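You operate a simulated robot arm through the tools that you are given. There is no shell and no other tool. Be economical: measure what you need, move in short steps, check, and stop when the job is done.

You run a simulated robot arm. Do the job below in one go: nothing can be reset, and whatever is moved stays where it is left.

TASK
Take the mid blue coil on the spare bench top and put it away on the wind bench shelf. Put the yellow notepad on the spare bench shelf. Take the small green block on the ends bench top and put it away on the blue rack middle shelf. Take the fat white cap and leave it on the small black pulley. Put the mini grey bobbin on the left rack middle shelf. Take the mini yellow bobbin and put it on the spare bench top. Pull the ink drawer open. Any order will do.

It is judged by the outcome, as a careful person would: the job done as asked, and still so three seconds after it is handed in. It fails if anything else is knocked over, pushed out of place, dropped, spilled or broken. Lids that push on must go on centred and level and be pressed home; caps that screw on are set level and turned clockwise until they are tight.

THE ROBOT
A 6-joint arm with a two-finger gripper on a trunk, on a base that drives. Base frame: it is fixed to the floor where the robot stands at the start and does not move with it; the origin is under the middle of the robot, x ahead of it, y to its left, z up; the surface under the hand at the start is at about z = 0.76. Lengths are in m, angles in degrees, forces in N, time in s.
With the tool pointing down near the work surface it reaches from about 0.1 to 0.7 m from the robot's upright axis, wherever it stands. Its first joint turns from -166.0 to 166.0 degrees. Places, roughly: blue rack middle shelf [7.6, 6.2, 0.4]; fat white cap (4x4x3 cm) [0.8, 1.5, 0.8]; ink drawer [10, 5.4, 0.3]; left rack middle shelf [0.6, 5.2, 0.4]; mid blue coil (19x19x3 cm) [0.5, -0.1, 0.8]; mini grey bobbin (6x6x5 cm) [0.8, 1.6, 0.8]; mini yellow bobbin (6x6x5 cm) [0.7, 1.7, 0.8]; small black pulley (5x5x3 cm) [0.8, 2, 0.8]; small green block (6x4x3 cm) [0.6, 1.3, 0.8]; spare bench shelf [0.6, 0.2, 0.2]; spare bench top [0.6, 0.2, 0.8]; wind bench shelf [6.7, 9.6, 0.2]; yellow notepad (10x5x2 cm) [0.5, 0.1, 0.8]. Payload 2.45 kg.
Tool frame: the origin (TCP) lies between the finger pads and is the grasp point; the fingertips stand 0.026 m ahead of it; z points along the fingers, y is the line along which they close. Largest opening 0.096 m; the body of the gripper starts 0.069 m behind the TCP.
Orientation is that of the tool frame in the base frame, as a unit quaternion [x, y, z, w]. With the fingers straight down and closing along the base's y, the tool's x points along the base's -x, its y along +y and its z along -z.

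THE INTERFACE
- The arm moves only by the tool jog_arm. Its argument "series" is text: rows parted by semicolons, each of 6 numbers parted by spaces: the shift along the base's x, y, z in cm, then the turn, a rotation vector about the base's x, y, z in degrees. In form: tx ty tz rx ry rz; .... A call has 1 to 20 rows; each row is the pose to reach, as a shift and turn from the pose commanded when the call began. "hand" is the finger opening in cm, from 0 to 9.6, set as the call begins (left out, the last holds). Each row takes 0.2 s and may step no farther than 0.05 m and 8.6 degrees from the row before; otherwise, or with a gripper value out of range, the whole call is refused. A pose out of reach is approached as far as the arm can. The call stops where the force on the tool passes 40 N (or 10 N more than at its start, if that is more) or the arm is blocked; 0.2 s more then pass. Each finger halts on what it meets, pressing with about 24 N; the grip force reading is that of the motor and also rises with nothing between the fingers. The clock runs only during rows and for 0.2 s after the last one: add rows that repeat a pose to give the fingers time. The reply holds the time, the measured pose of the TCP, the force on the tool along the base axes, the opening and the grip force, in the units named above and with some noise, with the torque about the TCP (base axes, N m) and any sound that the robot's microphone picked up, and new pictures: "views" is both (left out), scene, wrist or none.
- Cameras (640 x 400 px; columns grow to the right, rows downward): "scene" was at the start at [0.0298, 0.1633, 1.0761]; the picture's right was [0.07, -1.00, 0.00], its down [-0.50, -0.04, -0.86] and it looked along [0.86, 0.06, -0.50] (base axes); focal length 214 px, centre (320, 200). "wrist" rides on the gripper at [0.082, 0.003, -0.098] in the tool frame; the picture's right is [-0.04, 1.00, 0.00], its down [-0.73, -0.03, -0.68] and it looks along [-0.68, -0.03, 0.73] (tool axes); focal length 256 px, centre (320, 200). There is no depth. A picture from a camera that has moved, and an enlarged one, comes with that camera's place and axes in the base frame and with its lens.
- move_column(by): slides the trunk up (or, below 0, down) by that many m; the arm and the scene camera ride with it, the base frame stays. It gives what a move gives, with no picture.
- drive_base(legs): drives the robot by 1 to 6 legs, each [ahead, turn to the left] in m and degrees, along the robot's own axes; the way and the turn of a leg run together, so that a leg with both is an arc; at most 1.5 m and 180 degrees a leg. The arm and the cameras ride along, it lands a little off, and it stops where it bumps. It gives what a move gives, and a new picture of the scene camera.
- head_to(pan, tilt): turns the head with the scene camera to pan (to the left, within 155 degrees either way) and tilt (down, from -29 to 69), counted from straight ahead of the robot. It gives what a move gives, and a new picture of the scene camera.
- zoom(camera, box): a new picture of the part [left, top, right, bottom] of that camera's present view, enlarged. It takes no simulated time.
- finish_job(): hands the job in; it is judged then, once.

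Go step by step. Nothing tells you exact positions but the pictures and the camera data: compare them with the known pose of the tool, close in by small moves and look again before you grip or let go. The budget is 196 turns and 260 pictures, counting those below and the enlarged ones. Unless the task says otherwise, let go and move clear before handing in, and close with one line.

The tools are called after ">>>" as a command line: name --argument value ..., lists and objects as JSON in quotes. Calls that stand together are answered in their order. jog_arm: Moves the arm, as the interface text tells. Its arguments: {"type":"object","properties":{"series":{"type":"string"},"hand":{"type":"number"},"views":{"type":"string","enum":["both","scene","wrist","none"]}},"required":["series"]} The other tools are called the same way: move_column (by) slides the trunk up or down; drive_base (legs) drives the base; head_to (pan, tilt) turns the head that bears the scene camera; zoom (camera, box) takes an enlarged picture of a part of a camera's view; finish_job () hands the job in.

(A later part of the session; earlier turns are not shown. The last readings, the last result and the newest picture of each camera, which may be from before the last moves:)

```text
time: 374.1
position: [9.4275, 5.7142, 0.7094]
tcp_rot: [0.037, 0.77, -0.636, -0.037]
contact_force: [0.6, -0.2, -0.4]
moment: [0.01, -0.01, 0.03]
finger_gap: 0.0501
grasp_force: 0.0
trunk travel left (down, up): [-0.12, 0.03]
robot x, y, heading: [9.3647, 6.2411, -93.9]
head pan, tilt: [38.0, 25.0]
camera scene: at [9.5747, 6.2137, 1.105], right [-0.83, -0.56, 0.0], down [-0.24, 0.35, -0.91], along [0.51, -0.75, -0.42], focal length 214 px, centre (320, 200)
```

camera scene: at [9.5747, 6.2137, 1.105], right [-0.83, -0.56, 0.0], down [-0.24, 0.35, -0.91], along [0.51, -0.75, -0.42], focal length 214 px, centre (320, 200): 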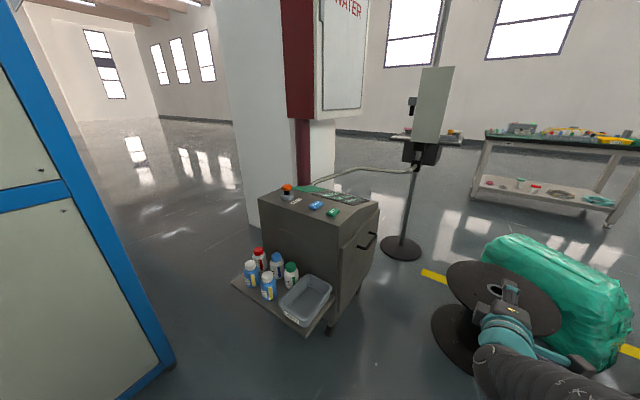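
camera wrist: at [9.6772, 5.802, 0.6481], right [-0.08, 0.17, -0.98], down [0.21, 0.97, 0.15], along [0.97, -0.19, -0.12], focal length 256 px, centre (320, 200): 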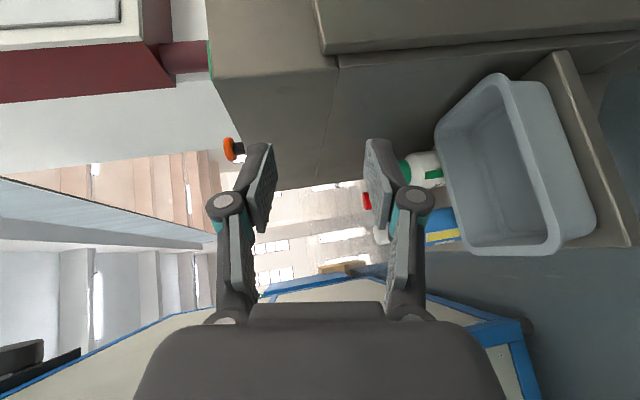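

The handle bar runs from about [9.857, 5.52] to [9.82, 5.39] at z ≈ 0.545. I yaw the hand left 50° while moving to 14 cm in front of it.

>>> jog_arm --series "3.3 -1.9 -1.8 0 0 7; 6.6 -3.8 -3.6 0 0 14; 9.9 -5.7 -5.4 0 0 21; 13.2 -7.6 -7.2 0 0 28; 16.5 -9.5 -9 0 0 35; 19.8 -11.4 -10.8 0 0 42; 23.1 -13.3 -12.6 0 0 50; 26.4 -15.2 -14.4 0 0 50; 28.5 -16.5 -16.2 0 0 50; 28.5 -16.5 -16.2 0 0 50" --views "both"

```text
time: 376.3
position: [9.8327, 5.636, 0.5955]
tcp_rot: [-0.242, 0.743, -0.602, 0.167]
contact_force: [-0.1, -0.1, -0.3]
moment: [0.03, 0.03, 0.01]
finger_gap: 0.0499
grasp_force: 0.0
out of reach, approached as far as the arm can: row 3, 4, 5, 6, 7, 8, 9, 10
trunk travel left (down, up): [-0.12, 0.03]
robot x, y, heading: [9.3594, 6.2403, -94.4]
head pan, tilt: [38.0, 25.0]
camera scene: at [9.5749, 6.2137, 1.105], right [-0.83, -0.56, 0.0], down [-0.24, 0.35, -0.91], along [0.51, -0.75, -0.42], focal length 214 px, centre (320, 200)
camera wrist: at [9.7125, 5.6707, 0.6172], right [-0.13, 0.18, -0.98], down [0.25, 0.96, 0.15], along [0.96, -0.22, -0.17], focal length 256 px, centre (320, 200)
```

scene: 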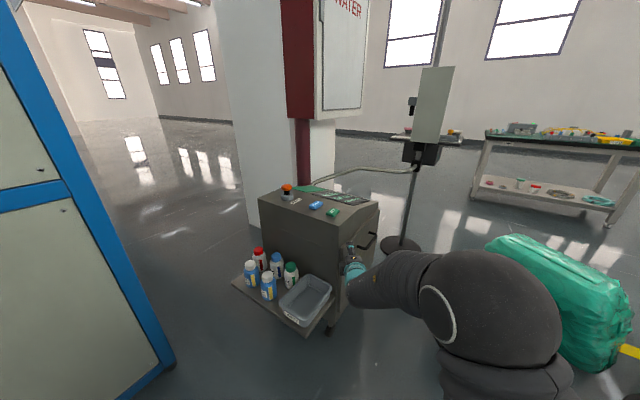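
wrist: 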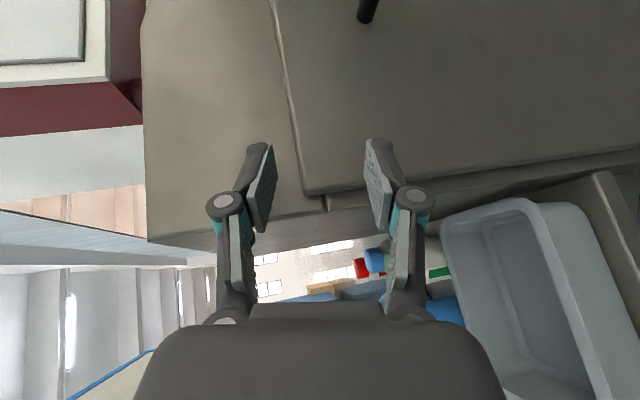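

The arm stopped short of the requested yaw, but the present orientation (closing vertically, pointing at the cart) is usable. I test moving from here toward a pre-grasp point without turning.

>>> jog_arm --series "-3 -1 -1 0 0 0; -6 -2.5 -2.5 0 0 0; -9 -4.5 -4.5 0 0 0; -9 -4.5 -4.5 0 0 0" --views "wrist"

```text
time: 377.3
position: [9.7907, 5.6206, 0.5557]
tcp_rot: [-0.222, 0.754, -0.603, 0.138]
contact_force: [0.3, -0.3, 0.5]
moment: [0.0, -0.02, 0.0]
finger_gap: 0.0502
grasp_force: 0.1
out of reach, approached as far as the arm can: row 1, 2, 3, 4
trunk travel left (down, up): [-0.12, 0.03]
robot x, y, heading: [9.3626, 6.2401, -94.2]
head pan, tilt: [38.0, 25.0]
camera wrist: at [9.6715, 5.6625, 0.5799], right [-0.13, 0.19, -0.97], down [0.32, 0.94, 0.14], along [0.94, -0.29, -0.19], focal length 256 px, centre (320, 200)
```

wrist: 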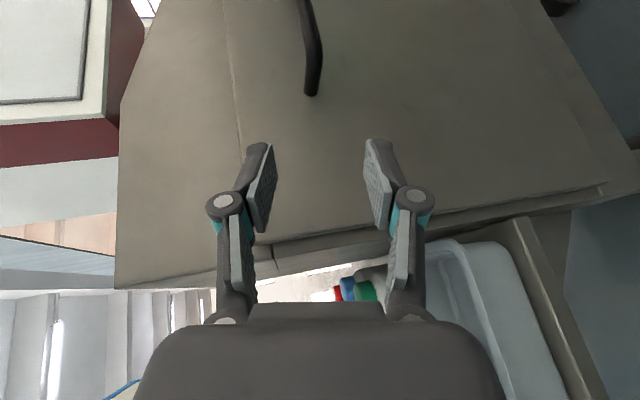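

A wrist limit is acting because the tool is nearly level. I pitch it back down about 28°, stepping away from the cart, which should free the wrist.

>>> jog_arm --series "-2 1 1 6.1 3.4 0; -4 2 3 12.2 6.8 0; -6 3 5 18.3 10.2 0; -8 3 7 24.4 13.7 0; -8 3 7 24.4 13.7 0" --views "none"

>>> jog_arm --series "0 0 0 0 0 8; 0 0 0 0 0 16; 0 0 0 0 0 24; 0 0 0 0 0 32; 0 0 0 0 0 32" --views "both"

```text
time: 378.5
position: [9.7093, 5.649, 0.6183]
tcp_rot: [-0.251, 0.869, -0.417, 0.085]
contact_force: [0.2, 0.2, -0.6]
moment: [0.01, 0.01, -0.01]
finger_gap: 0.05
grasp_force: 0.1
out of reach, approached as far as the arm can: row 4, 5
trunk travel left (down, up): [-0.12, 0.03]
robot x, y, heading: [9.3608, 6.2448, -94.0]
head pan, tilt: [38.0, 25.0]
```

```text
time: 379.7
position: [9.7114, 5.65, 0.6183]
tcp_rot: [-0.49, 0.77, -0.359, 0.198]
contact_force: [0.3, -0.3, 0.8]
moment: [0.02, -0.03, 0.0]
finger_gap: 0.0503
grasp_force: 0.0
out of reach, approached as far as the arm can: row 1
trunk travel left (down, up): [-0.12, 0.03]
robot x, y, heading: [9.3609, 6.2391, -93.9]
head pan, tilt: [38.0, 25.0]
camera scene: at [9.5748, 6.2137, 1.105], right [-0.83, -0.56, 0.0], down [-0.24, 0.35, -0.91], along [0.51, -0.75, -0.42], focal length 214 px, centre (320, 200)
camera wrist: at [9.6086, 5.612, 0.6833], right [-0.59, 0.3, -0.75], down [-0.1, 0.89, 0.44], along [0.8, 0.34, -0.5], focal length 256 px, centre (320, 200)
```

scene: 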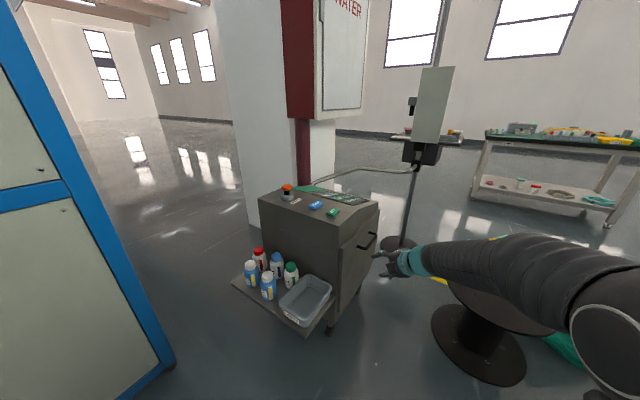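
wrist: 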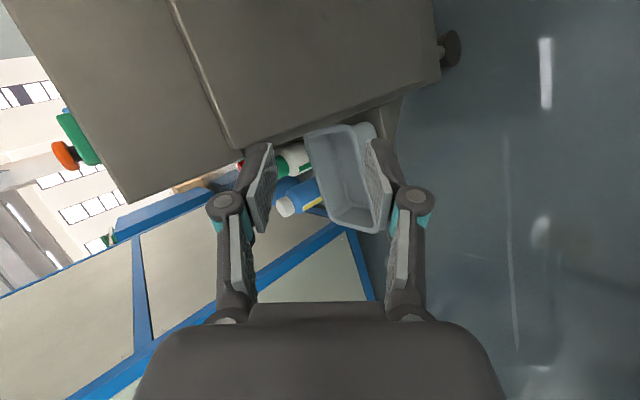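

Now the hand points at yaw −29°, pitch −42°, free of limits. I slide it along to in front of the bar.

>>> jog_arm --series "0 -4 0 0 0 0; 0 -8 0 0 0 0; 0 -12 0 0 0 0; 2 -16 0 0 0 0; 4 -17 0 0 0 0; 4 -17 0 0 0 0" --views "both"

```text
time: 381.1
position: [9.7533, 5.4802, 0.6185]
tcp_rot: [-0.489, 0.77, -0.359, 0.198]
contact_force: [-1.1, -0.9, -0.3]
moment: [-0.02, 0.01, -0.03]
finger_gap: 0.0499
grasp_force: 0.1
trunk travel left (down, up): [-0.12, 0.03]
robot x, y, heading: [9.3622, 6.2423, -94.1]
head pan, tilt: [38.0, 25.0]
camera scene: at [9.5748, 6.2136, 1.105], right [-0.83, -0.56, 0.0], down [-0.24, 0.35, -0.91], along [0.51, -0.75, -0.42], focal length 214 px, centre (320, 200)
camera wrist: at [9.6509, 5.443, 0.6844], right [-0.59, 0.3, -0.75], down [-0.1, 0.89, 0.44], along [0.8, 0.34, -0.5], focal length 256 px, centre (320, 200)
```

scene: 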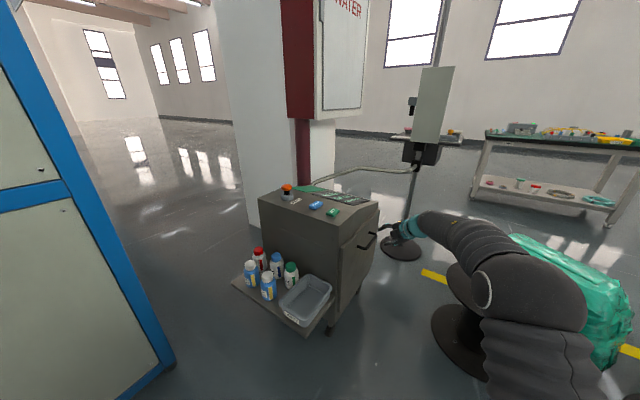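
wrist: 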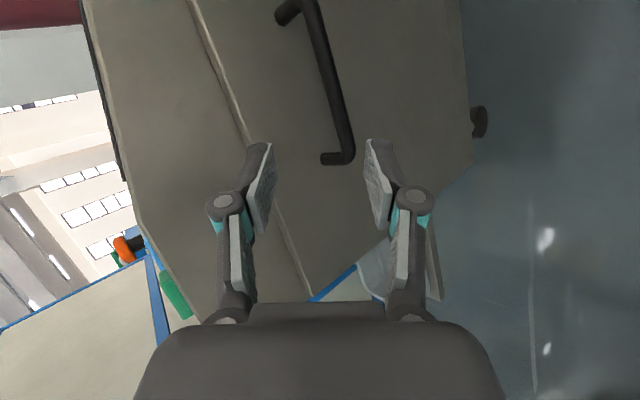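

The bar shows clearly between the fingers, its centre at about [9.835, 5.43, 0.525]. I close the opening to 3.6 cm and advance most of the way.

>>> jog_arm --series "0 0 0 0 0 0; 1.2 -0.7 -2 0 0 0; 3.1 -1.8 -3.9 0 0 0; 4.8 -2.7 -5.8 0 0 0; 4.8 -2.7 -5.8 0 0 0" --hand 3.6 --views "wrist"

```text
time: 382.3
position: [9.8012, 5.4521, 0.5572]
tcp_rot: [-0.488, 0.77, -0.359, 0.198]
contact_force: [-0.2, -0.5, 0.2]
moment: [0.01, 0.01, 0.01]
finger_gap: 0.0359
grasp_force: 0.1
trunk travel left (down, up): [-0.12, 0.03]
robot x, y, heading: [9.3614, 6.2444, -93.8]
head pan, tilt: [38.0, 25.0]
camera wrist: at [9.6976, 5.4165, 0.6236], right [-0.59, 0.3, -0.75], down [-0.1, 0.89, 0.44], along [0.8, 0.34, -0.5], focal length 256 px, centre (320, 200)
```

wrist: 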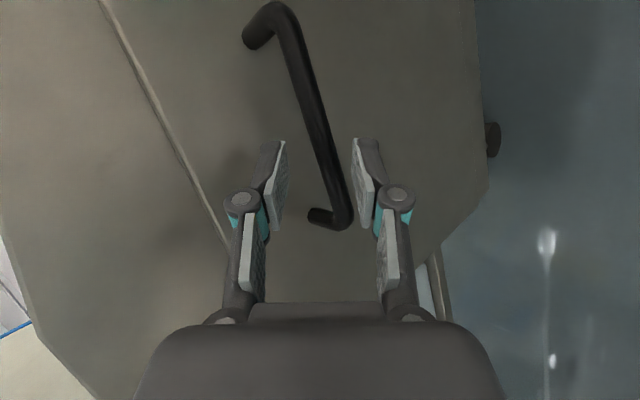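

Well lined up. I advance the last 5 cm slowly and grip the bar.

>>> jog_arm --series "0.8 -0.5 -0.8 0 0 0; 1.5 -1.1 -1.6 0 0 0; 2.3 -1.6 -2.3 0 0 0; 3 -2.1 -3.1 0 0 0; 3 -2.1 -3.1 0 0 0" --views "wrist"

```text
time: 383.5
position: [9.8303, 5.4316, 0.5296]
tcp_rot: [-0.488, 0.77, -0.36, 0.199]
contact_force: [-5.6, -1.3, 2.7]
moment: [-0.03, -0.17, -0.18]
finger_gap: 0.0374
grasp_force: 0.2
trunk travel left (down, up): [-0.12, 0.03]
robot x, y, heading: [9.3624, 6.2417, -94.2]
head pan, tilt: [38.0, 25.0]
camera wrist: at [9.7277, 5.3947, 0.5942], right [-0.59, 0.3, -0.75], down [-0.1, 0.89, 0.44], along [0.8, 0.34, -0.5], focal length 256 px, centre (320, 200)
```

wrist: 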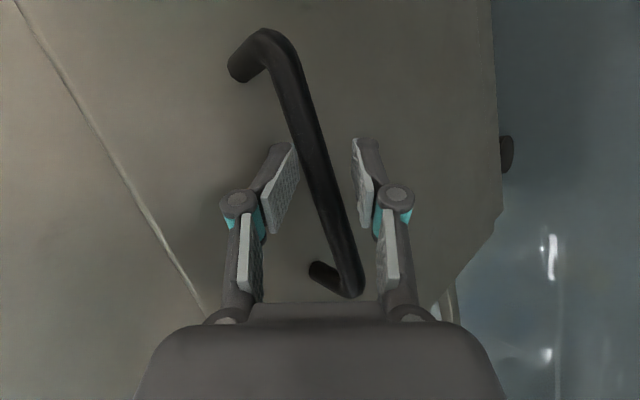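

The upper fingertip just touches the face and the bar is between the pads. I close on it.

>>> jog_arm --series "-0.2 0.1 0.2 0 0 0; -0.2 0.1 0.2 0 0 0; -0.2 0.1 0.2 0 0 0; -0.2 0.1 0.2 0 0 0" --hand 0 --views "wrist"

```text
time: 384.5
position: [9.8301, 5.4341, 0.5251]
tcp_rot: [-0.489, 0.771, -0.355, 0.199]
contact_force: [0.8, 14.8, -30.0]
moment: [-1.67, -0.2, 0.53]
finger_gap: 0.0195
grasp_force: 44.2
trunk travel left (down, up): [-0.12, 0.03]
robot x, y, heading: [9.3614, 6.2392, -93.7]
head pan, tilt: [38.0, 25.0]
camera wrist: at [9.7277, 5.3968, 0.5912], right [-0.6, 0.3, -0.74], down [-0.1, 0.89, 0.45], along [0.8, 0.34, -0.5], focal length 256 px, centre (320, 200)
```

wrist: 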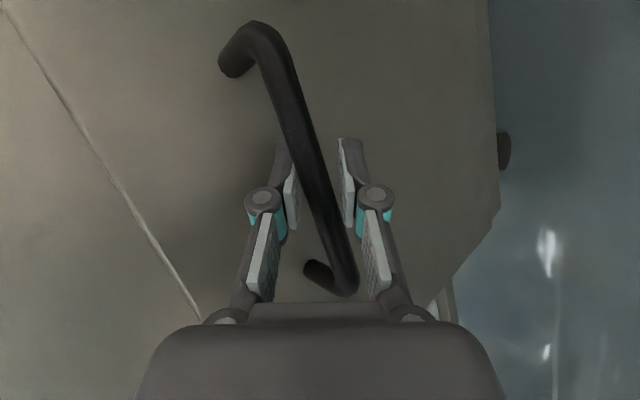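

Gripped, with some strain. I ease in the direction of the load and begin pulling west in small steps.

>>> jog_arm --series "0 0.2 -0.3 0 0 0; 0 0.2 -0.3 0 0 0" --views "none"

>>> jog_arm --series "-0.5 0.05 0 0 0 0; -1 0.1 0 0 0 0; -1.5 0.15 0 0 0 0; -2 0.2 0 0 0 0; -2 0.2 0 0 0 0" --views "wrist"

```text
time: 385.1
position: [9.829, 5.4343, 0.5253]
tcp_rot: [-0.489, 0.77, -0.359, 0.198]
contact_force: [2.7, 8.7, -23.8]
moment: [-0.43, -0.1, 1.53]
finger_gap: 0.0196
grasp_force: 44.6
trunk travel left (down, up): [-0.12, 0.03]
robot x, y, heading: [9.3637, 6.242, -93.9]
head pan, tilt: [38.0, 25.0]
```

```text
time: 386.3
position: [9.8071, 5.4343, 0.5252]
tcp_rot: [-0.487, 0.771, -0.36, 0.197]
contact_force: [-0.9, -14.8, -17.9]
moment: [-0.77, -0.09, 1.32]
finger_gap: 0.0196
grasp_force: 44.6
trunk travel left (down, up): [-0.12, 0.03]
robot x, y, heading: [9.3589, 6.2464, -94.0]
head pan, tilt: [38.0, 25.0]
camera wrist: at [9.7047, 5.3979, 0.5913], right [-0.59, 0.3, -0.75], down [-0.1, 0.89, 0.44], along [0.8, 0.33, -0.5], focal length 256 px, centre (320, 200)
```

wrist: 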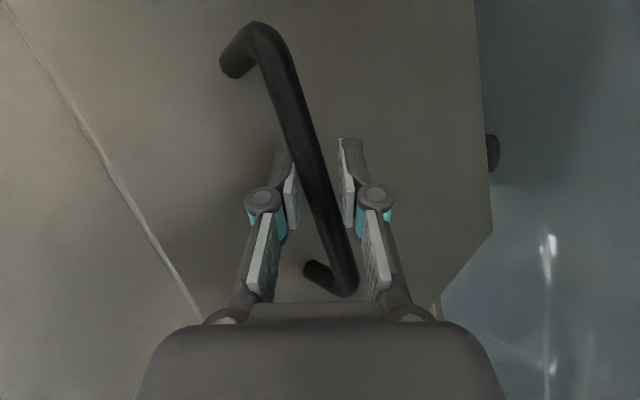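

The drawer is moving, straight along −x. I continue pulling with a small y correction.

>>> jog_arm --series "-1.5 -0.15 -0.1 0 0 0; -3 -0.15 -0.15 0 0 0; -4.5 -0.15 -0.15 0 0 0; -6 -0.15 -0.15 0 0 0; -7.5 -0.15 -0.15 0 0 0; -9 -0.15 -0.15 0 0 0; -9 -0.15 -0.15 0 0 0" --views "scene"

```text
time: 387.9
position: [9.7186, 5.4348, 0.5251]
tcp_rot: [-0.488, 0.769, -0.36, 0.199]
contact_force: [0.4, -19.0, -1.0]
moment: [-0.67, 0.02, 1.27]
finger_gap: 0.0195
grasp_force: 44.6
trunk travel left (down, up): [-0.12, 0.03]
robot x, y, heading: [9.3672, 6.2379, -94.0]
head pan, tilt: [38.0, 25.0]
camera scene: at [9.5749, 6.2131, 1.1051], right [-0.83, -0.56, 0.0], down [-0.24, 0.35, -0.91], along [0.51, -0.75, -0.42], focal length 214 px, centre (320, 200)
```

scene: 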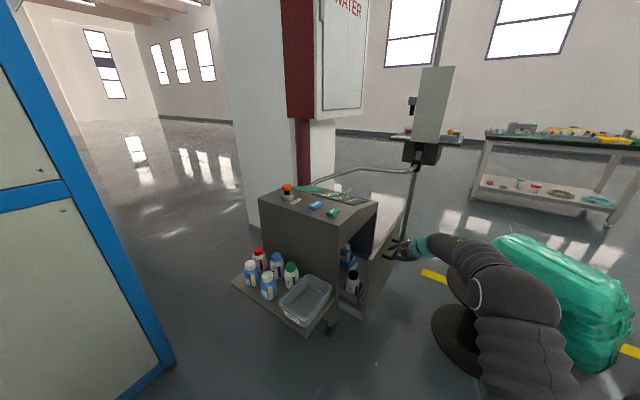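

The drawer is opening and bottles inside are visible. I keep pulling until it is well open.

>>> jog_arm --series "-1.5 -0.15 0 0 0 0; -3 -0.2 0 0 0 0; -4.5 -0.2 0 0 0 0; -6 -0.2 0 0 0 0; -7.5 -0.2 0 0 0 0; -9 -0.2 0 0 0 0; -10.5 -0.2 0 0 0 0; -12 -0.2 0 0 0 0; -12 -0.2 0 0 0 0" --views "scene"

```text
time: 389.9
position: [9.597, 5.4341, 0.5258]
tcp_rot: [-0.489, 0.77, -0.358, 0.199]
contact_force: [-0.3, 32.0, -3.5]
moment: [-1.28, -0.12, 0.67]
finger_gap: 0.02
grasp_force: 43.9
trunk travel left (down, up): [-0.12, 0.03]
robot x, y, heading: [9.3613, 6.2415, -93.7]
head pan, tilt: [38.0, 25.0]
camera scene: at [9.5748, 6.2147, 1.1049], right [-0.83, -0.56, 0.0], down [-0.24, 0.35, -0.91], along [0.51, -0.75, -0.42], focal length 214 px, centre (320, 200)
```

scene: 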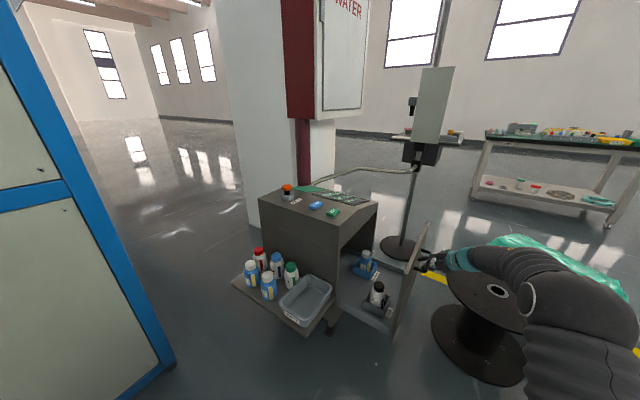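

It is open about 23 cm. I ease sideways and try a few more centimetres, keeping clear of the black spool.

>>> jog_arm --series "0 0.2 0 0 0 0; -1 0.2 0 0 0 0; -2 0.2 0 0 0 0; -3 0.2 0 0 0 0; -4 0.2 0 0 0 0; -4 0.2 0 0 0 0" --views "wrist"

>>> zoom --camera "scene" --box '[240, 170, 560, 370]'

```text
time: 391.3
position: [9.5591, 5.4332, 0.5247]
tcp_rot: [-0.487, 0.771, -0.36, 0.198]
contact_force: [0.5, -14.2, -14.4]
moment: [-1.85, -0.19, 0.11]
finger_gap: 0.0205
grasp_force: 43.5
trunk travel left (down, up): [-0.12, 0.03]
robot x, y, heading: [9.3653, 6.2426, -94.1]
head pan, tilt: [38.0, 25.0]
camera wrist: at [9.4556, 5.3973, 0.5909], right [-0.59, 0.3, -0.75], down [-0.1, 0.89, 0.44], along [0.8, 0.33, -0.5], focal length 256 px, centre (320, 200)
```

wrist: 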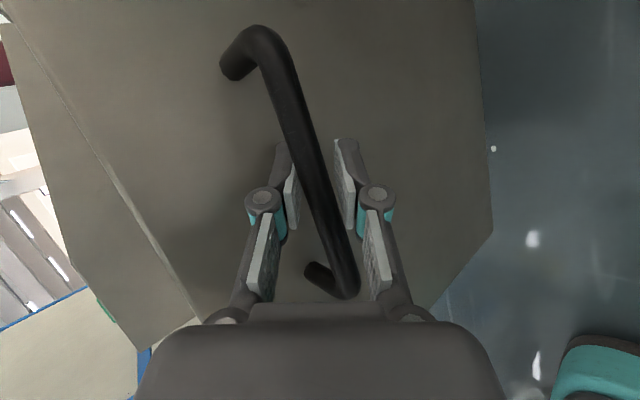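

```text
2.00 times, centred on (400, 270) of scene
camera zoom: at [9.5749, 6.212, 1.1048], right [-0.83, -0.56, 0.0], down [-0.24, 0.35, -0.91], along [0.51, -0.75, -0.42], focal length 429 px, centre (160, 60)
```

zoom: 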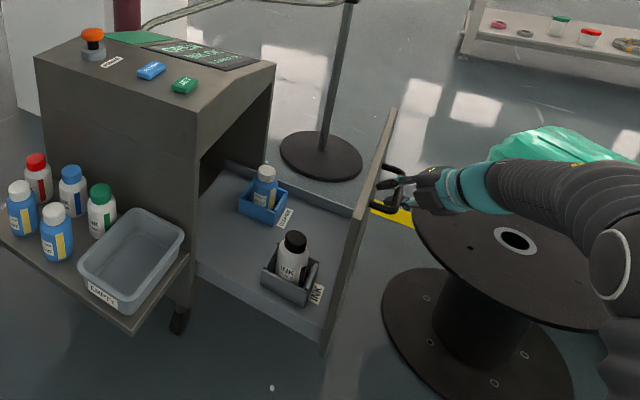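

The drawer runs freely; there are still about 9 cm to the spool. I pull 4 cm more and then release.

>>> jog_arm --series "-1 0 -0.1 0 0 0; -2 -0.1 -0.1 0 0 0; -3 -0.1 -0.1 0 0 0; -4 -0.1 -0.1 0 0 0; -4.3 -0.1 -0.1 0 0 0; -4.3 -0.1 -0.1 0 0 0" --views "none"

>>> jog_arm --series "0 0 0 0 0 0; 0 0 0 0 0 0; 0 0 0 0 0 0" --hand 4.5 --views "both"

```text
time: 392.8
position: [9.5203, 5.4338, 0.526]
tcp_rot: [-0.491, 0.768, -0.36, 0.201]
contact_force: [11.9, -4.5, -4.6]
moment: [-1.17, 0.03, 0.72]
finger_gap: 0.0202
grasp_force: 44.4
trunk travel left (down, up): [-0.12, 0.03]
robot x, y, heading: [9.3613, 6.2418, -93.3]
head pan, tilt: [38.0, 25.0]
stopped in row 6: the force on the tool passed its limit at 42 N (the readings are from after the stop); the commanded pose is now the measured one
```

```text
time: 393.6
position: [9.5188, 5.4342, 0.5266]
tcp_rot: [-0.491, 0.768, -0.359, 0.201]
contact_force: [0.2, 0.5, -0.1]
moment: [0.04, -0.02, 0.01]
finger_gap: 0.0448
grasp_force: 0.0
trunk travel left (down, up): [-0.12, 0.03]
robot x, y, heading: [9.3644, 6.24, -93.6]
head pan, tilt: [38.0, 25.0]
camera scene: at [9.575, 6.2152, 1.105], right [-0.82, -0.57, 0.0], down [-0.24, 0.35, -0.91], along [0.51, -0.75, -0.42], focal length 214 px, centre (320, 200)
camera wrist: at [9.4169, 5.3966, 0.5911], right [-0.59, 0.3, -0.75], down [-0.11, 0.89, 0.44], along [0.8, 0.34, -0.5], focal length 256 px, centre (320, 200)
```

scene: 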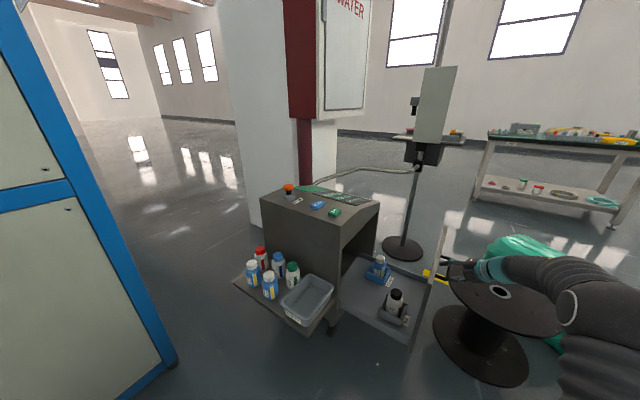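
wrist: 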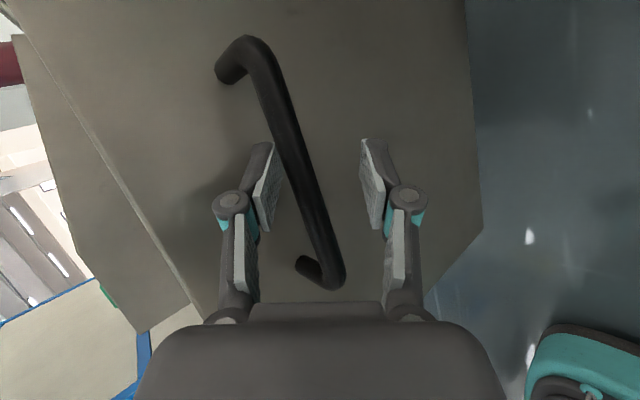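

The drawer reached its end stop, fully open (31 cm), and the bottles are undisturbed. I back the hand off and bring it to the travel pose with the camera on top.

>>> jog_arm --series "-1.8 1 1.9 0 0 0; -3.7 2 3.7 0 0 0; -5.5 3 5.6 0 0 0; -7.3 4 7.4 0 0 0; -9.2 5 9.3 0 0 0; -8 8 12 0 0 0; -6 11 15 0 0 0; -4 14 18 0 0 0; -2 18 20 0 0 0; 0 22 22 0 0 0; 1 26 24 0 0 0; 2 30 26 0 0 0; 2 34 27 0 0 0; 2 34 27 0 0 0" --views "none"

>>> jog_arm --series "0 0 0 -3.94 6.79 -0.25; 0 0 0 -7.88 13.58 -0.5; 0 0 0 -11.8 20.4 -0.75; 0 0 0 -15.75 27.2 -1; 0 0 0 -19.7 33.9 -1.25; 0 0 0 -23.6 40.7 -1.5; 0 0 0 -27.6 47.5 -1.75; 0 0 0 -31.5 54.3 -2; 0 0 0 -31.5 54.3 -2" --views "scene"

```text
time: 396.6
position: [9.5383, 5.7752, 0.7959]
tcp_rot: [-0.491, 0.768, -0.359, 0.201]
contact_force: [0.3, 0.6, -0.1]
moment: [0.04, -0.03, -0.04]
finger_gap: 0.0452
grasp_force: 0.0
trunk travel left (down, up): [-0.12, 0.03]
robot x, y, heading: [9.3582, 6.2448, -93.4]
head pan, tilt: [38.0, 25.0]
```

```text
time: 398.6
position: [9.3717, 5.7462, 0.754]
tcp_rot: [-0.635, 0.638, -0.338, -0.275]
contact_force: [0.1, 0.2, 0.2]
moment: [0.01, 0.0, -0.01]
finger_gap: 0.0449
grasp_force: 0.1
out of reach, approached as far as the arm can: row 4, 5, 6, 7, 8, 9
trunk travel left (down, up): [-0.12, 0.03]
robot x, y, heading: [9.3607, 6.2412, -93.6]
head pan, tilt: [38.0, 25.0]
camera scene: at [9.575, 6.2154, 1.105], right [-0.82, -0.57, 0.0], down [-0.24, 0.35, -0.91], along [0.51, -0.75, -0.42], focal length 214 px, centre (320, 200)
```

scene: 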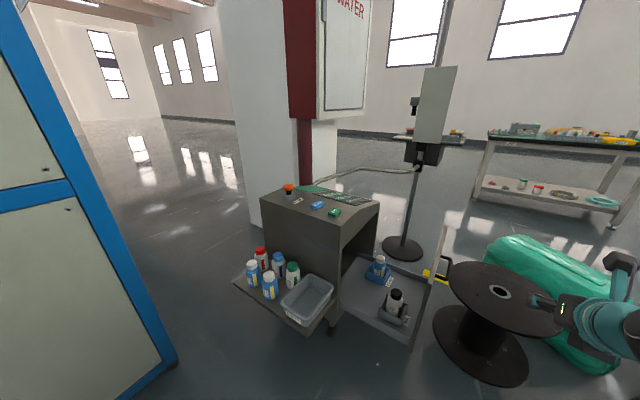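

The pose is nearly right but pushed to a joint limit. I move it left, away from the limit.

>>> jog_arm --series "4 1 1 0 0 0; 8 2 2 0 0 0; 12 3 3 0 0 0; 16 4 4 0 0 0; 18 4 6 0 0 0; 18 4 6 0 0 0" --views "none"

```text
time: 400.0
position: [9.4177, 5.752, 0.7741]
tcp_rot: [0.644, -0.622, 0.369, 0.248]
contact_force: [-0.8, 0.8, -0.3]
moment: [-0.02, 0.01, -0.02]
finger_gap: 0.045
grasp_force: 0.1
out of reach, approached as far as the arm can: row 1, 2, 3, 4, 5, 6
trunk travel left (down, up): [-0.12, 0.03]
robot x, y, heading: [9.3593, 6.2405, -93.6]
head pan, tilt: [38.0, 25.0]
```

>>> jog_arm --series "-2 0 1 7.3 1.6 0; -4 0 2 14.6 3.2 0; -6 0 3 21.9 4.8 0; -8 0 4 29.2 6.4 0; -10 0 5 36.5 8 0; -10 0 5 43.8 9.6 0; -10 0 5 51 11 0; -10 0 5 51 11 0" --views "both"

```text
time: 401.8
position: [9.3194, 5.76, 0.821]
tcp_rot: [0.713, -0.687, 0.125, -0.065]
contact_force: [0.2, -0.1, -0.3]
moment: [0.06, 0.01, 0.02]
finger_gap: 0.0451
grasp_force: 0.1
out of reach, approached as far as the arm can: row 1, 2, 3, 4, 5, 6, 7, 8
trunk travel left (down, up): [-0.12, 0.03]
robot x, y, heading: [9.3623, 6.2407, -93.4]
head pan, tilt: [38.0, 25.0]
camera scene: at [9.5749, 6.2154, 1.105], right [-0.82, -0.57, 0.0], down [-0.24, 0.35, -0.91], along [0.51, -0.75, -0.42], focal length 214 px, centre (320, 200)
camera wrist: at [9.292, 5.6868, 0.9207], right [-0.96, -0.01, -0.27], down [-0.17, 0.79, 0.6], along [0.21, 0.62, -0.76], focal length 256 px, centre (320, 200)
```

scene: 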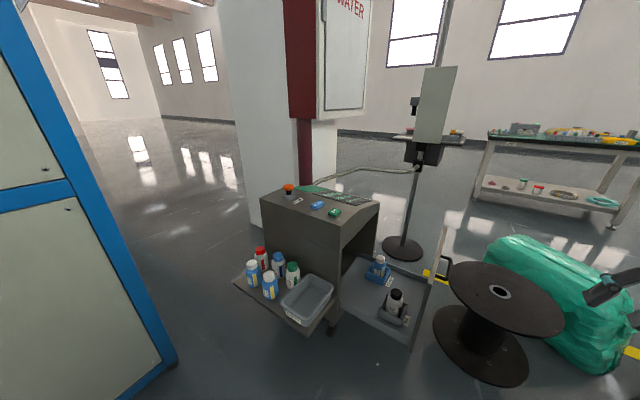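
wrist: 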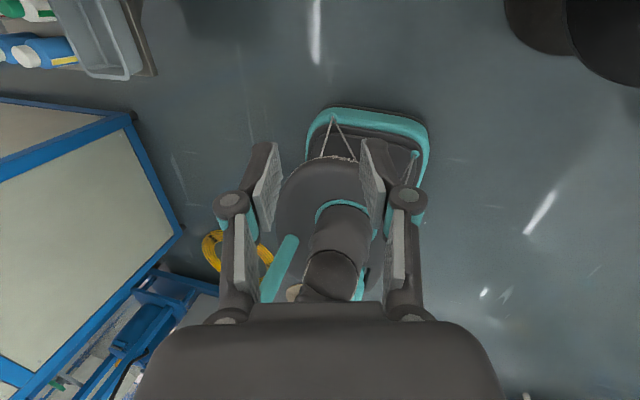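

The hand now points nearly down. I yaw it −60° (away from the joint limit) and see whether it becomes free.

>>> jog_arm --series "0 0 0 0 0 -8; 0 0 0 0 0 -16; 0 0 0 0 0 -24; 0 0 0 0 0 -32; 0 0 0 0 0 -40; 0 0 0 0 0 -48; 0 0 0 0 0 -56; 0 0 0 0 0 -60; 0 0 0 0 0 -60" --views "none"

```text
time: 403.8
position: [9.2866, 5.768, 0.8109]
tcp_rot: [-0.278, 0.943, -0.178, 0.042]
contact_force: [0.8, -0.1, -1.0]
moment: [0.0, 0.02, 0.0]
finger_gap: 0.045
grasp_force: 0.0
out of reach, approached as far as the arm can: row 3, 4, 5, 6, 7, 8, 9
trunk travel left (down, up): [-0.12, 0.03]
robot x, y, heading: [9.3602, 6.2399, -93.3]
head pan, tilt: [38.0, 25.0]
```

>>> jog_arm --series "4 0 0 0 0 0; 8 0 0 0 0 0; 12 0 0 0 0 0; 16 0 0 0 0 0; 20 0 0 0 0 0; 20 0 0 0 0 0" --views "none"

```text
time: 405.2
position: [9.4505, 5.7654, 0.796]
tcp_rot: [-0.285, 0.935, -0.192, 0.09]
contact_force: [-0.5, -0.5, 0.0]
moment: [0.04, 0.01, 0.01]
finger_gap: 0.045
grasp_force: 0.1
out of reach, approached as far as the arm can: row 1, 2, 3, 4, 5, 6
trunk travel left (down, up): [-0.12, 0.03]
robot x, y, heading: [9.3622, 6.2408, -93.4]
head pan, tilt: [38.0, 25.0]
```

I unroll further toward the original home orientation, which is certainly reachable.

>>> jog_arm --series "0.5 0 0.5 1.87 -0.74 -8.33; 1 0 1 3.74 -1.48 -16.66; 1.5 0 1.5 5.6 -2.2 -25; 2 0 2 7.5 -2.96 -33.3; 2.5 0 2.5 9.35 -3.7 -41.6; 3 0 3 11.2 -4.4 -50; 3.5 0 3.5 13.1 -5.2 -58.3; 4 0 4 15 -5.9 -66.6; 4 0 5 16.8 -6.7 -75; 4 0 6 18.7 -7.4 -83.3; 4 0 7 20.6 -8.1 -91.6; 4 0 8 22.4 -8.9 -100; 4 0 8 24.3 -9.6 -108.3; 4 0 8 26.2 -10.4 -116.6; 4 0 8 28.1 -11.1 -125; 4 0 8 28.1 -11.1 -125" --views "none"

```text
time: 408.6
position: [9.3939, 5.7657, 0.8555]
tcp_rot: [0.67, 0.729, 0.079, 0.116]
contact_force: [-0.4, 0.6, -0.3]
moment: [0.01, 0.01, 0.07]
finger_gap: 0.0452
grasp_force: 0.1
out of reach, approached as far as the arm can: row 1, 2, 3, 4, 5, 6, 7, 8, 9, 10, 11, 12, 13, 14, 15, 16
trunk travel left (down, up): [-0.12, 0.03]
robot x, y, heading: [9.3615, 6.2386, -93.4]
head pan, tilt: [38.0, 25.0]
```

>>> head_to --pan 0 --tilt 30

```text
time: 409.7
position: [9.3946, 5.7658, 0.8559]
tcp_rot: [0.669, 0.73, 0.08, 0.116]
contact_force: [-0.7, 0.1, 0.5]
moment: [0.0, -0.02, 0.02]
finger_gap: 0.0452
grasp_force: 0.0
trunk travel left (down, up): [-0.12, 0.03]
robot x, y, heading: [9.362, 6.2448, -93.4]
head pan, tilt: [0.0, 30.0]
camera scene: at [9.5173, 6.201, 1.0971], right [-1.0, 0.06, 0.0], down [0.03, 0.5, -0.87], along [-0.05, -0.86, -0.5], focal length 214 px, centre (320, 200)
```

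scene: 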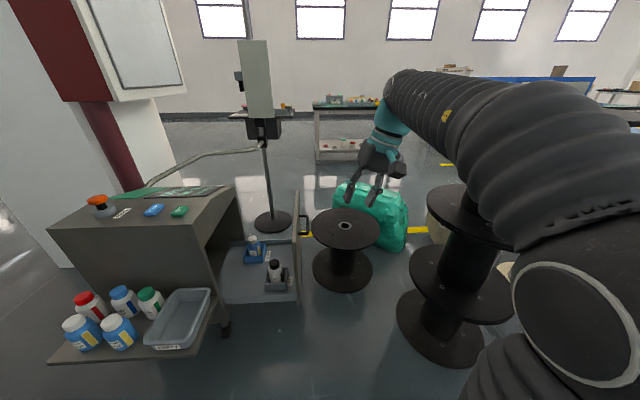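

The arm looks normal. I test small single moves to find which direction is limited.

>>> jog_arm --series "0 0 3 0 0 0; 0 0 3 0 0 0" --views "none"

>>> jog_arm --series "3 0 0 0 0 0; 3 0 0 0 0 0" --views "none"

>>> jog_arm --series "0 0 0 0 8 0; 0 0 0 0 16 0; 0 0 0 0 16 0" --views "none"

```text
time: 410.3
position: [9.3893, 5.7657, 0.8826]
tcp_rot: [0.666, 0.732, 0.08, 0.117]
contact_force: [0.1, 0.5, 0.0]
moment: [-0.02, -0.01, -0.02]
finger_gap: 0.0452
grasp_force: 0.1
out of reach, approached as far as the arm can: row 1, 2
trunk travel left (down, up): [-0.12, 0.03]
robot x, y, heading: [9.3626, 6.243, -93.7]
head pan, tilt: [0.0, 30.0]
```

```text
time: 410.9
position: [9.3917, 5.7684, 0.8751]
tcp_rot: [0.667, 0.732, 0.08, 0.117]
contact_force: [-0.9, 0.5, -0.1]
moment: [0.0, 0.0, 0.02]
finger_gap: 0.0448
grasp_force: 0.0
out of reach, approached as far as the arm can: row 1, 2
trunk travel left (down, up): [-0.12, 0.03]
robot x, y, heading: [9.3627, 6.241, -93.6]
head pan, tilt: [0.0, 30.0]
```

```text
time: 411.7
position: [9.3913, 5.7675, 0.876]
tcp_rot: [0.667, 0.732, 0.079, 0.115]
contact_force: [0.4, -0.4, 0.5]
moment: [0.02, 0.02, -0.01]
finger_gap: 0.0448
grasp_force: 0.0
out of reach, approached as far as the arm can: row 1, 2, 3
trunk travel left (down, up): [-0.12, 0.03]
robot x, y, heading: [9.3578, 6.2405, -93.9]
head pan, tilt: [0.0, 30.0]
```

>>> jog_arm --series "0 0 0 0 -8 0; 0 0 0 0 -16 0; 0 0 0 0 -16 0" --views "none"

>>> jog_arm --series "0 0 0 0 0 8; 0 0 0 0 0 16; 0 0 0 0 0 16" --views "none"

>>> jog_arm --series "3 0 0 0 0 0; 5 0 0 0 0 0; 5 0 0 0 0 0" --views "none"

```text
time: 412.5
position: [9.3926, 5.7685, 0.8731]
tcp_rot: [0.649, 0.709, 0.171, 0.218]
contact_force: [-0.9, 0.8, 0.0]
moment: [0.04, 0.0, 0.0]
finger_gap: 0.045
grasp_force: 0.2
trunk travel left (down, up): [-0.12, 0.03]
robot x, y, heading: [9.3619, 6.2378, -93.7]
head pan, tilt: [0.0, 30.0]
```

```text
time: 413.3
position: [9.3915, 5.7672, 0.8741]
tcp_rot: [0.543, 0.793, 0.199, 0.191]
contact_force: [0.5, -0.6, -0.4]
moment: [0.01, 0.01, 0.03]
finger_gap: 0.0449
grasp_force: 0.0
trunk travel left (down, up): [-0.12, 0.03]
robot x, y, heading: [9.3628, 6.243, -93.6]
head pan, tilt: [0.0, 30.0]
```

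```text
time: 414.1
position: [9.4439, 5.7697, 0.873]
tcp_rot: [0.545, 0.792, 0.199, 0.191]
contact_force: [0.3, -0.6, 0.2]
moment: [0.02, -0.01, 0.02]
finger_gap: 0.0449
grasp_force: 0.1
trunk travel left (down, up): [-0.12, 0.03]
robot x, y, heading: [9.3618, 6.2415, -93.5]
head pan, tilt: [0.0, 30.0]
```

Tilting the tool leftwards is free, while going back to vertical is blocked: the wrist has flipped branch. I roll the hand over through "pointing left" toward "up" to unflip it.

>>> jog_arm --series "0 0 1 1.33 -7.68 0; 0 0 2 2.66 -15.4 0; 0 0 3 4 -23 0; 0 0 4 5.3 -30.7 0; 0 0 5 6.65 -38.4 0; 0 0 6 8 -46 0; 0 0 7 9.3 -53.8 0; 0 0 8 10.6 -61.4 0; 0 0 9 12 -69 0; 0 0 10 13.3 -76.8 0; 0 0 10 13.3 -76.8 0" --views "none"

>>> jog_arm --series "0 0 0 1.33 -7.68 0; 0 0 0 2.66 -15.4 0; 0 0 0 4 -23 0; 0 0 0 5.3 -30.7 0; 0 0 0 5.3 -30.7 0" --views "scene"

```text
time: 416.5
position: [9.4795, 5.7582, 0.9851]
tcp_rot: [0.322, 0.474, 0.576, 0.583]
contact_force: [0.2, -1.0, -0.8]
moment: [-0.01, 0.02, 0.03]
finger_gap: 0.0449
grasp_force: 0.0
out of reach, approached as far as the arm can: row 7, 8, 9, 10, 11
trunk travel left (down, up): [-0.12, 0.03]
robot x, y, heading: [9.3639, 6.2416, -93.4]
head pan, tilt: [0.0, 30.0]
```

```text
time: 417.7
position: [9.5143, 5.7473, 1.031]
tcp_rot: [0.185, 0.278, 0.662, 0.671]
contact_force: [0.1, -1.1, -1.0]
moment: [0.0, -0.02, -0.01]
finger_gap: 0.0452
grasp_force: 0.0
out of reach, approached as far as the arm can: row 1, 2, 3, 4, 5
trunk travel left (down, up): [-0.12, 0.03]
robot x, y, heading: [9.3624, 6.2414, -93.7]
head pan, tilt: [0.0, 30.0]
camera scene: at [9.5173, 6.201, 1.0971], right [-1.0, 0.06, 0.0], down [0.03, 0.5, -0.87], along [-0.05, -0.86, -0.5], focal length 214 px, centre (320, 200)
```

scene: 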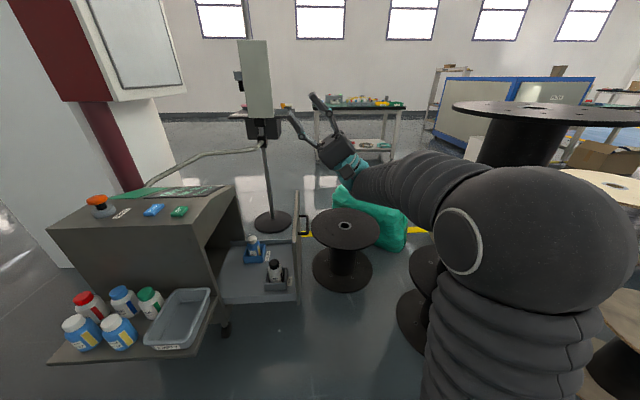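

The hand has gone over the top. I now pitch it forward and down into the camera-on-top travel orientation.

>>> jog_arm --series "0 0 0 7.74 -1.52 -2.69; 0 0 0 15.5 -3 -5.4; 0 0 0 23.2 -4.6 -8.1; 0 0 0 31 -6.1 -10.8; 0 0 -1 38.7 -7.6 -13.5; 0 0 -2 46.4 -9.1 -16.1; 0 0 -3 54.2 -10.6 -18.8; 0 0 -4 61.9 -12.2 -21.5; 0 0 -5 69.7 -13.7 -24.2; 0 0 -6 77.4 -15.2 -26.9; 0 0 -7 85.1 -16.7 -29.6; 0 0 -8 92.9 -18.2 -32.3; 0 0 -9 100.6 -19.8 -35; 0 0 -9 108.4 -21.3 -37.7; 0 0 -9 116 -22.8 -40.4; 0 0 -9 123.8 -24.3 -43; 0 0 -9 131.5 -25.8 -45.7; 0 0 -9 131.5 -25.8 -45.7" --views "scene"

```text
time: 421.5
position: [9.5172, 5.746, 0.9402]
tcp_rot: [-0.62, 0.66, -0.288, -0.31]
contact_force: [0.1, -0.6, -0.6]
moment: [-0.01, -0.03, 0.0]
finger_gap: 0.0448
grasp_force: 0.0
trunk travel left (down, up): [-0.12, 0.03]
robot x, y, heading: [9.3627, 6.2458, -93.4]
head pan, tilt: [0.0, 30.0]
camera scene: at [9.5173, 6.2011, 1.0971], right [-1.0, 0.06, 0.0], down [0.03, 0.5, -0.87], along [-0.05, -0.86, -0.5], focal length 214 px, centre (320, 200)
```

scene: 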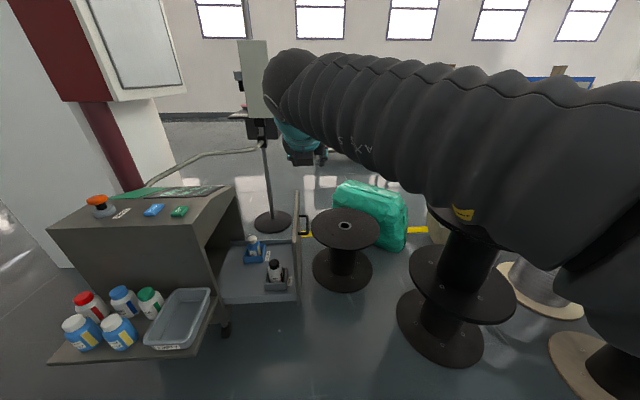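

The arm is back in its normal configuration. Before leaving I look at the blue rack to my right.

>>> drive_base --legs '[[-0.5, 0]]'

>>> head_to --pan -95 --tilt 25

>>> zoom --camera "scene" --box '[190, 80, 450, 240]'

```text
time: 424.4
position: [9.5446, 6.2473, 0.9409]
tcp_rot: [-0.618, 0.661, -0.289, -0.311]
contact_force: [0.6, 0.5, 0.0]
moment: [0.01, 0.0, -0.01]
finger_gap: 0.0451
grasp_force: 0.1
trunk travel left (down, up): [-0.12, 0.03]
robot x, y, heading: [9.3946, 6.744, -93.7]
head pan, tilt: [0.0, 30.0]
camera scene: at [9.5487, 6.7013, 1.0971], right [-1.0, 0.06, 0.0], down [0.03, 0.5, -0.87], along [-0.06, -0.86, -0.5], focal length 214 px, centre (320, 200)
```

scene: 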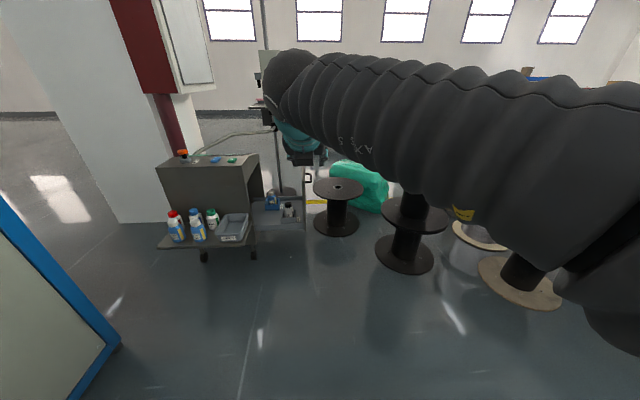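

```text
time: 426.1
position: [9.5455, 6.2463, 0.9407]
tcp_rot: [-0.619, 0.662, -0.288, -0.311]
contact_force: [0.7, -0.2, -0.7]
moment: [0.04, -0.03, 0.02]
finger_gap: 0.0453
grasp_force: 0.2
trunk travel left (down, up): [-0.12, 0.03]
robot x, y, heading: [9.3891, 6.7444, -93.6]
head pan, tilt: [-95.0, 25.0]
camera scene: at [9.4634, 6.8055, 1.105], right [0.15, 0.99, 0.0], down [0.42, -0.06, -0.91], along [-0.9, 0.14, -0.42], focal length 214 px, centre (320, 200)
```

scene: 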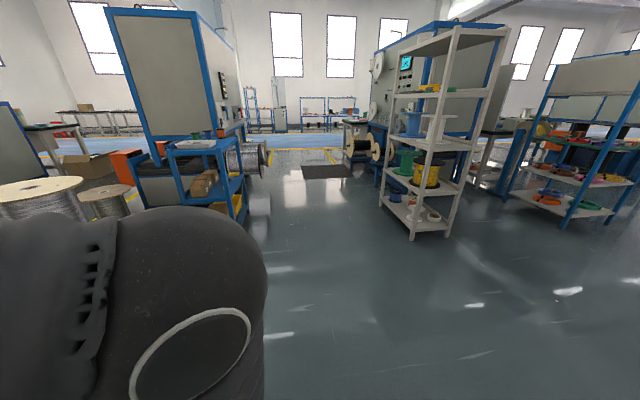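

```text
2.46 times, centred on (320, 160) of scene
camera zoom: at [9.4634, 6.8055, 1.105], right [0.15, 0.99, 0.0], down [0.42, -0.06, -0.91], along [-0.9, 0.14, -0.42], focal length 528 px, centre (320, 298)
```

zoom: 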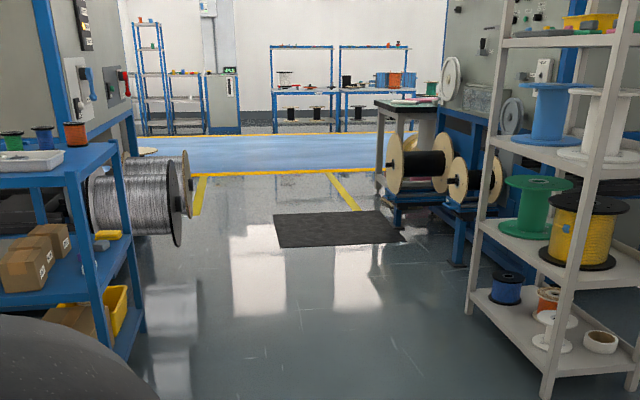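

There is a direct passage west along y ≈ 7.1 to the blue aisle, and both the left rack and the work benches are reachable from the aisle side. I drive out that way.

>>> drive_base --legs '[[0, -89.5], [1.5, 0], [1.5, 0]]'

>>> head_to --pan 20 --tilt 20

```text
time: 444.6
position: [5.8524, 6.8493, 0.9411]
tcp_rot: [0.048, 0.904, 0.024, -0.424]
contact_force: [0.7, 0.1, -1.0]
moment: [0.02, 0.01, 0.0]
finger_gap: 0.0448
grasp_force: 0.1
trunk travel left (down, up): [-0.12, 0.03]
robot x, y, heading: [6.3547, 6.9827, 174.4]
head pan, tilt: [-95.0, 25.0]
camera scene: at [6.414, 6.9096, 1.105], right [0.98, -0.19, 0.0], down [-0.08, -0.41, -0.91], along [0.17, 0.89, -0.42], focal length 214 px, centre (320, 200)
```

scene: 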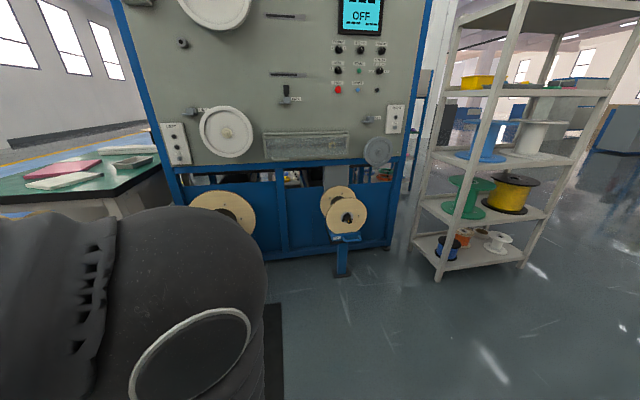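

```text
time: 446.6
position: [5.8522, 6.8492, 0.9414]
tcp_rot: [0.047, 0.905, 0.024, -0.423]
contact_force: [0.2, 0.1, 0.4]
moment: [0.0, -0.01, -0.01]
finger_gap: 0.0451
grasp_force: 0.1
trunk travel left (down, up): [-0.12, 0.03]
robot x, y, heading: [6.3525, 6.9834, 174.3]
head pan, tilt: [20.0, 20.0]
camera scene: at [6.3064, 6.7963, 1.1131], right [-0.24, 0.97, 0.0], down [0.33, 0.08, -0.94], along [-0.91, -0.23, -0.34], focal length 214 px, centre (320, 200)
```

scene: 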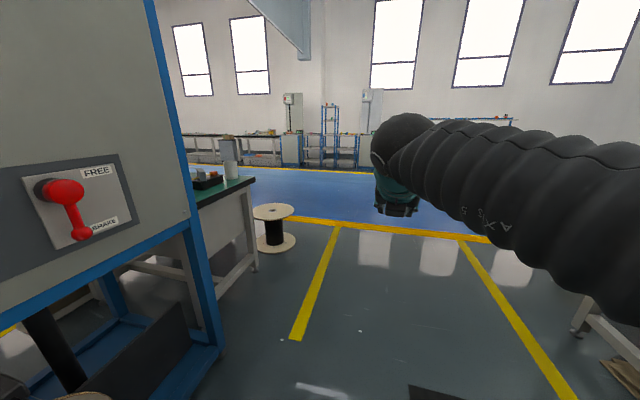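

>>> drive_base --legs '[[1.5, 0], [1.5, 0], [1.2, 0], [0, 94], [1.5, 0], [1.5, 0]]'

>>> head_to --pan 10 --tilt 15

```text
time: 484.5
position: [1.9652, 3.984, 0.9414]
tcp_rot: [-0.588, 0.689, -0.274, -0.324]
contact_force: [-0.1, -0.5, 0.3]
moment: [-0.02, 0.0, -0.01]
finger_gap: 0.0448
grasp_force: 0.1
trunk travel left (down, up): [-0.12, 0.03]
robot x, y, heading: [1.8571, 4.4903, -98.9]
head pan, tilt: [20.0, 20.0]
camera scene: at [2.041, 4.4339, 1.1131], right [-0.98, -0.19, 0.0], down [-0.07, 0.34, -0.94], along [0.18, -0.92, -0.34], focal length 214 px, centre (320, 200)
```

scene: 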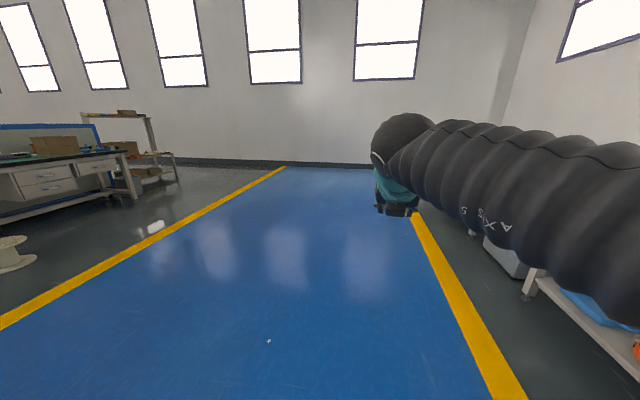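

```text
time: 485.2
position: [1.9635, 3.983, 0.9416]
tcp_rot: [-0.587, 0.689, -0.275, -0.324]
contact_force: [-0.8, 0.1, 0.3]
moment: [-0.01, 0.01, 0.0]
finger_gap: 0.0448
grasp_force: 0.1
trunk travel left (down, up): [-0.12, 0.03]
robot x, y, heading: [1.8548, 4.4932, -98.8]
head pan, tilt: [10.0, 15.0]
camera scene: at [2.0249, 4.4319, 1.1212], right [-1.0, -0.02, 0.0], down [-0.01, 0.26, -0.97], along [0.02, -0.97, -0.26], focal length 214 px, centre (320, 200)
```

scene: 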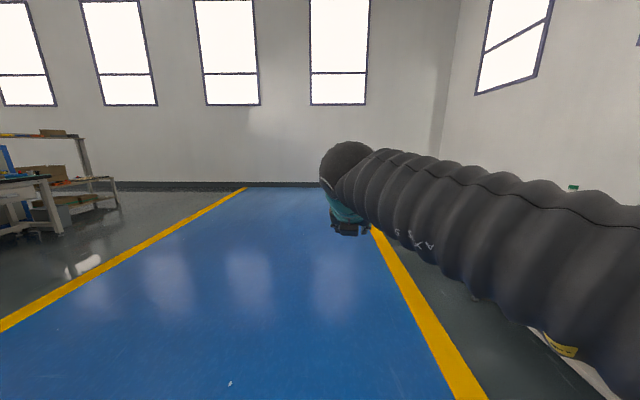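

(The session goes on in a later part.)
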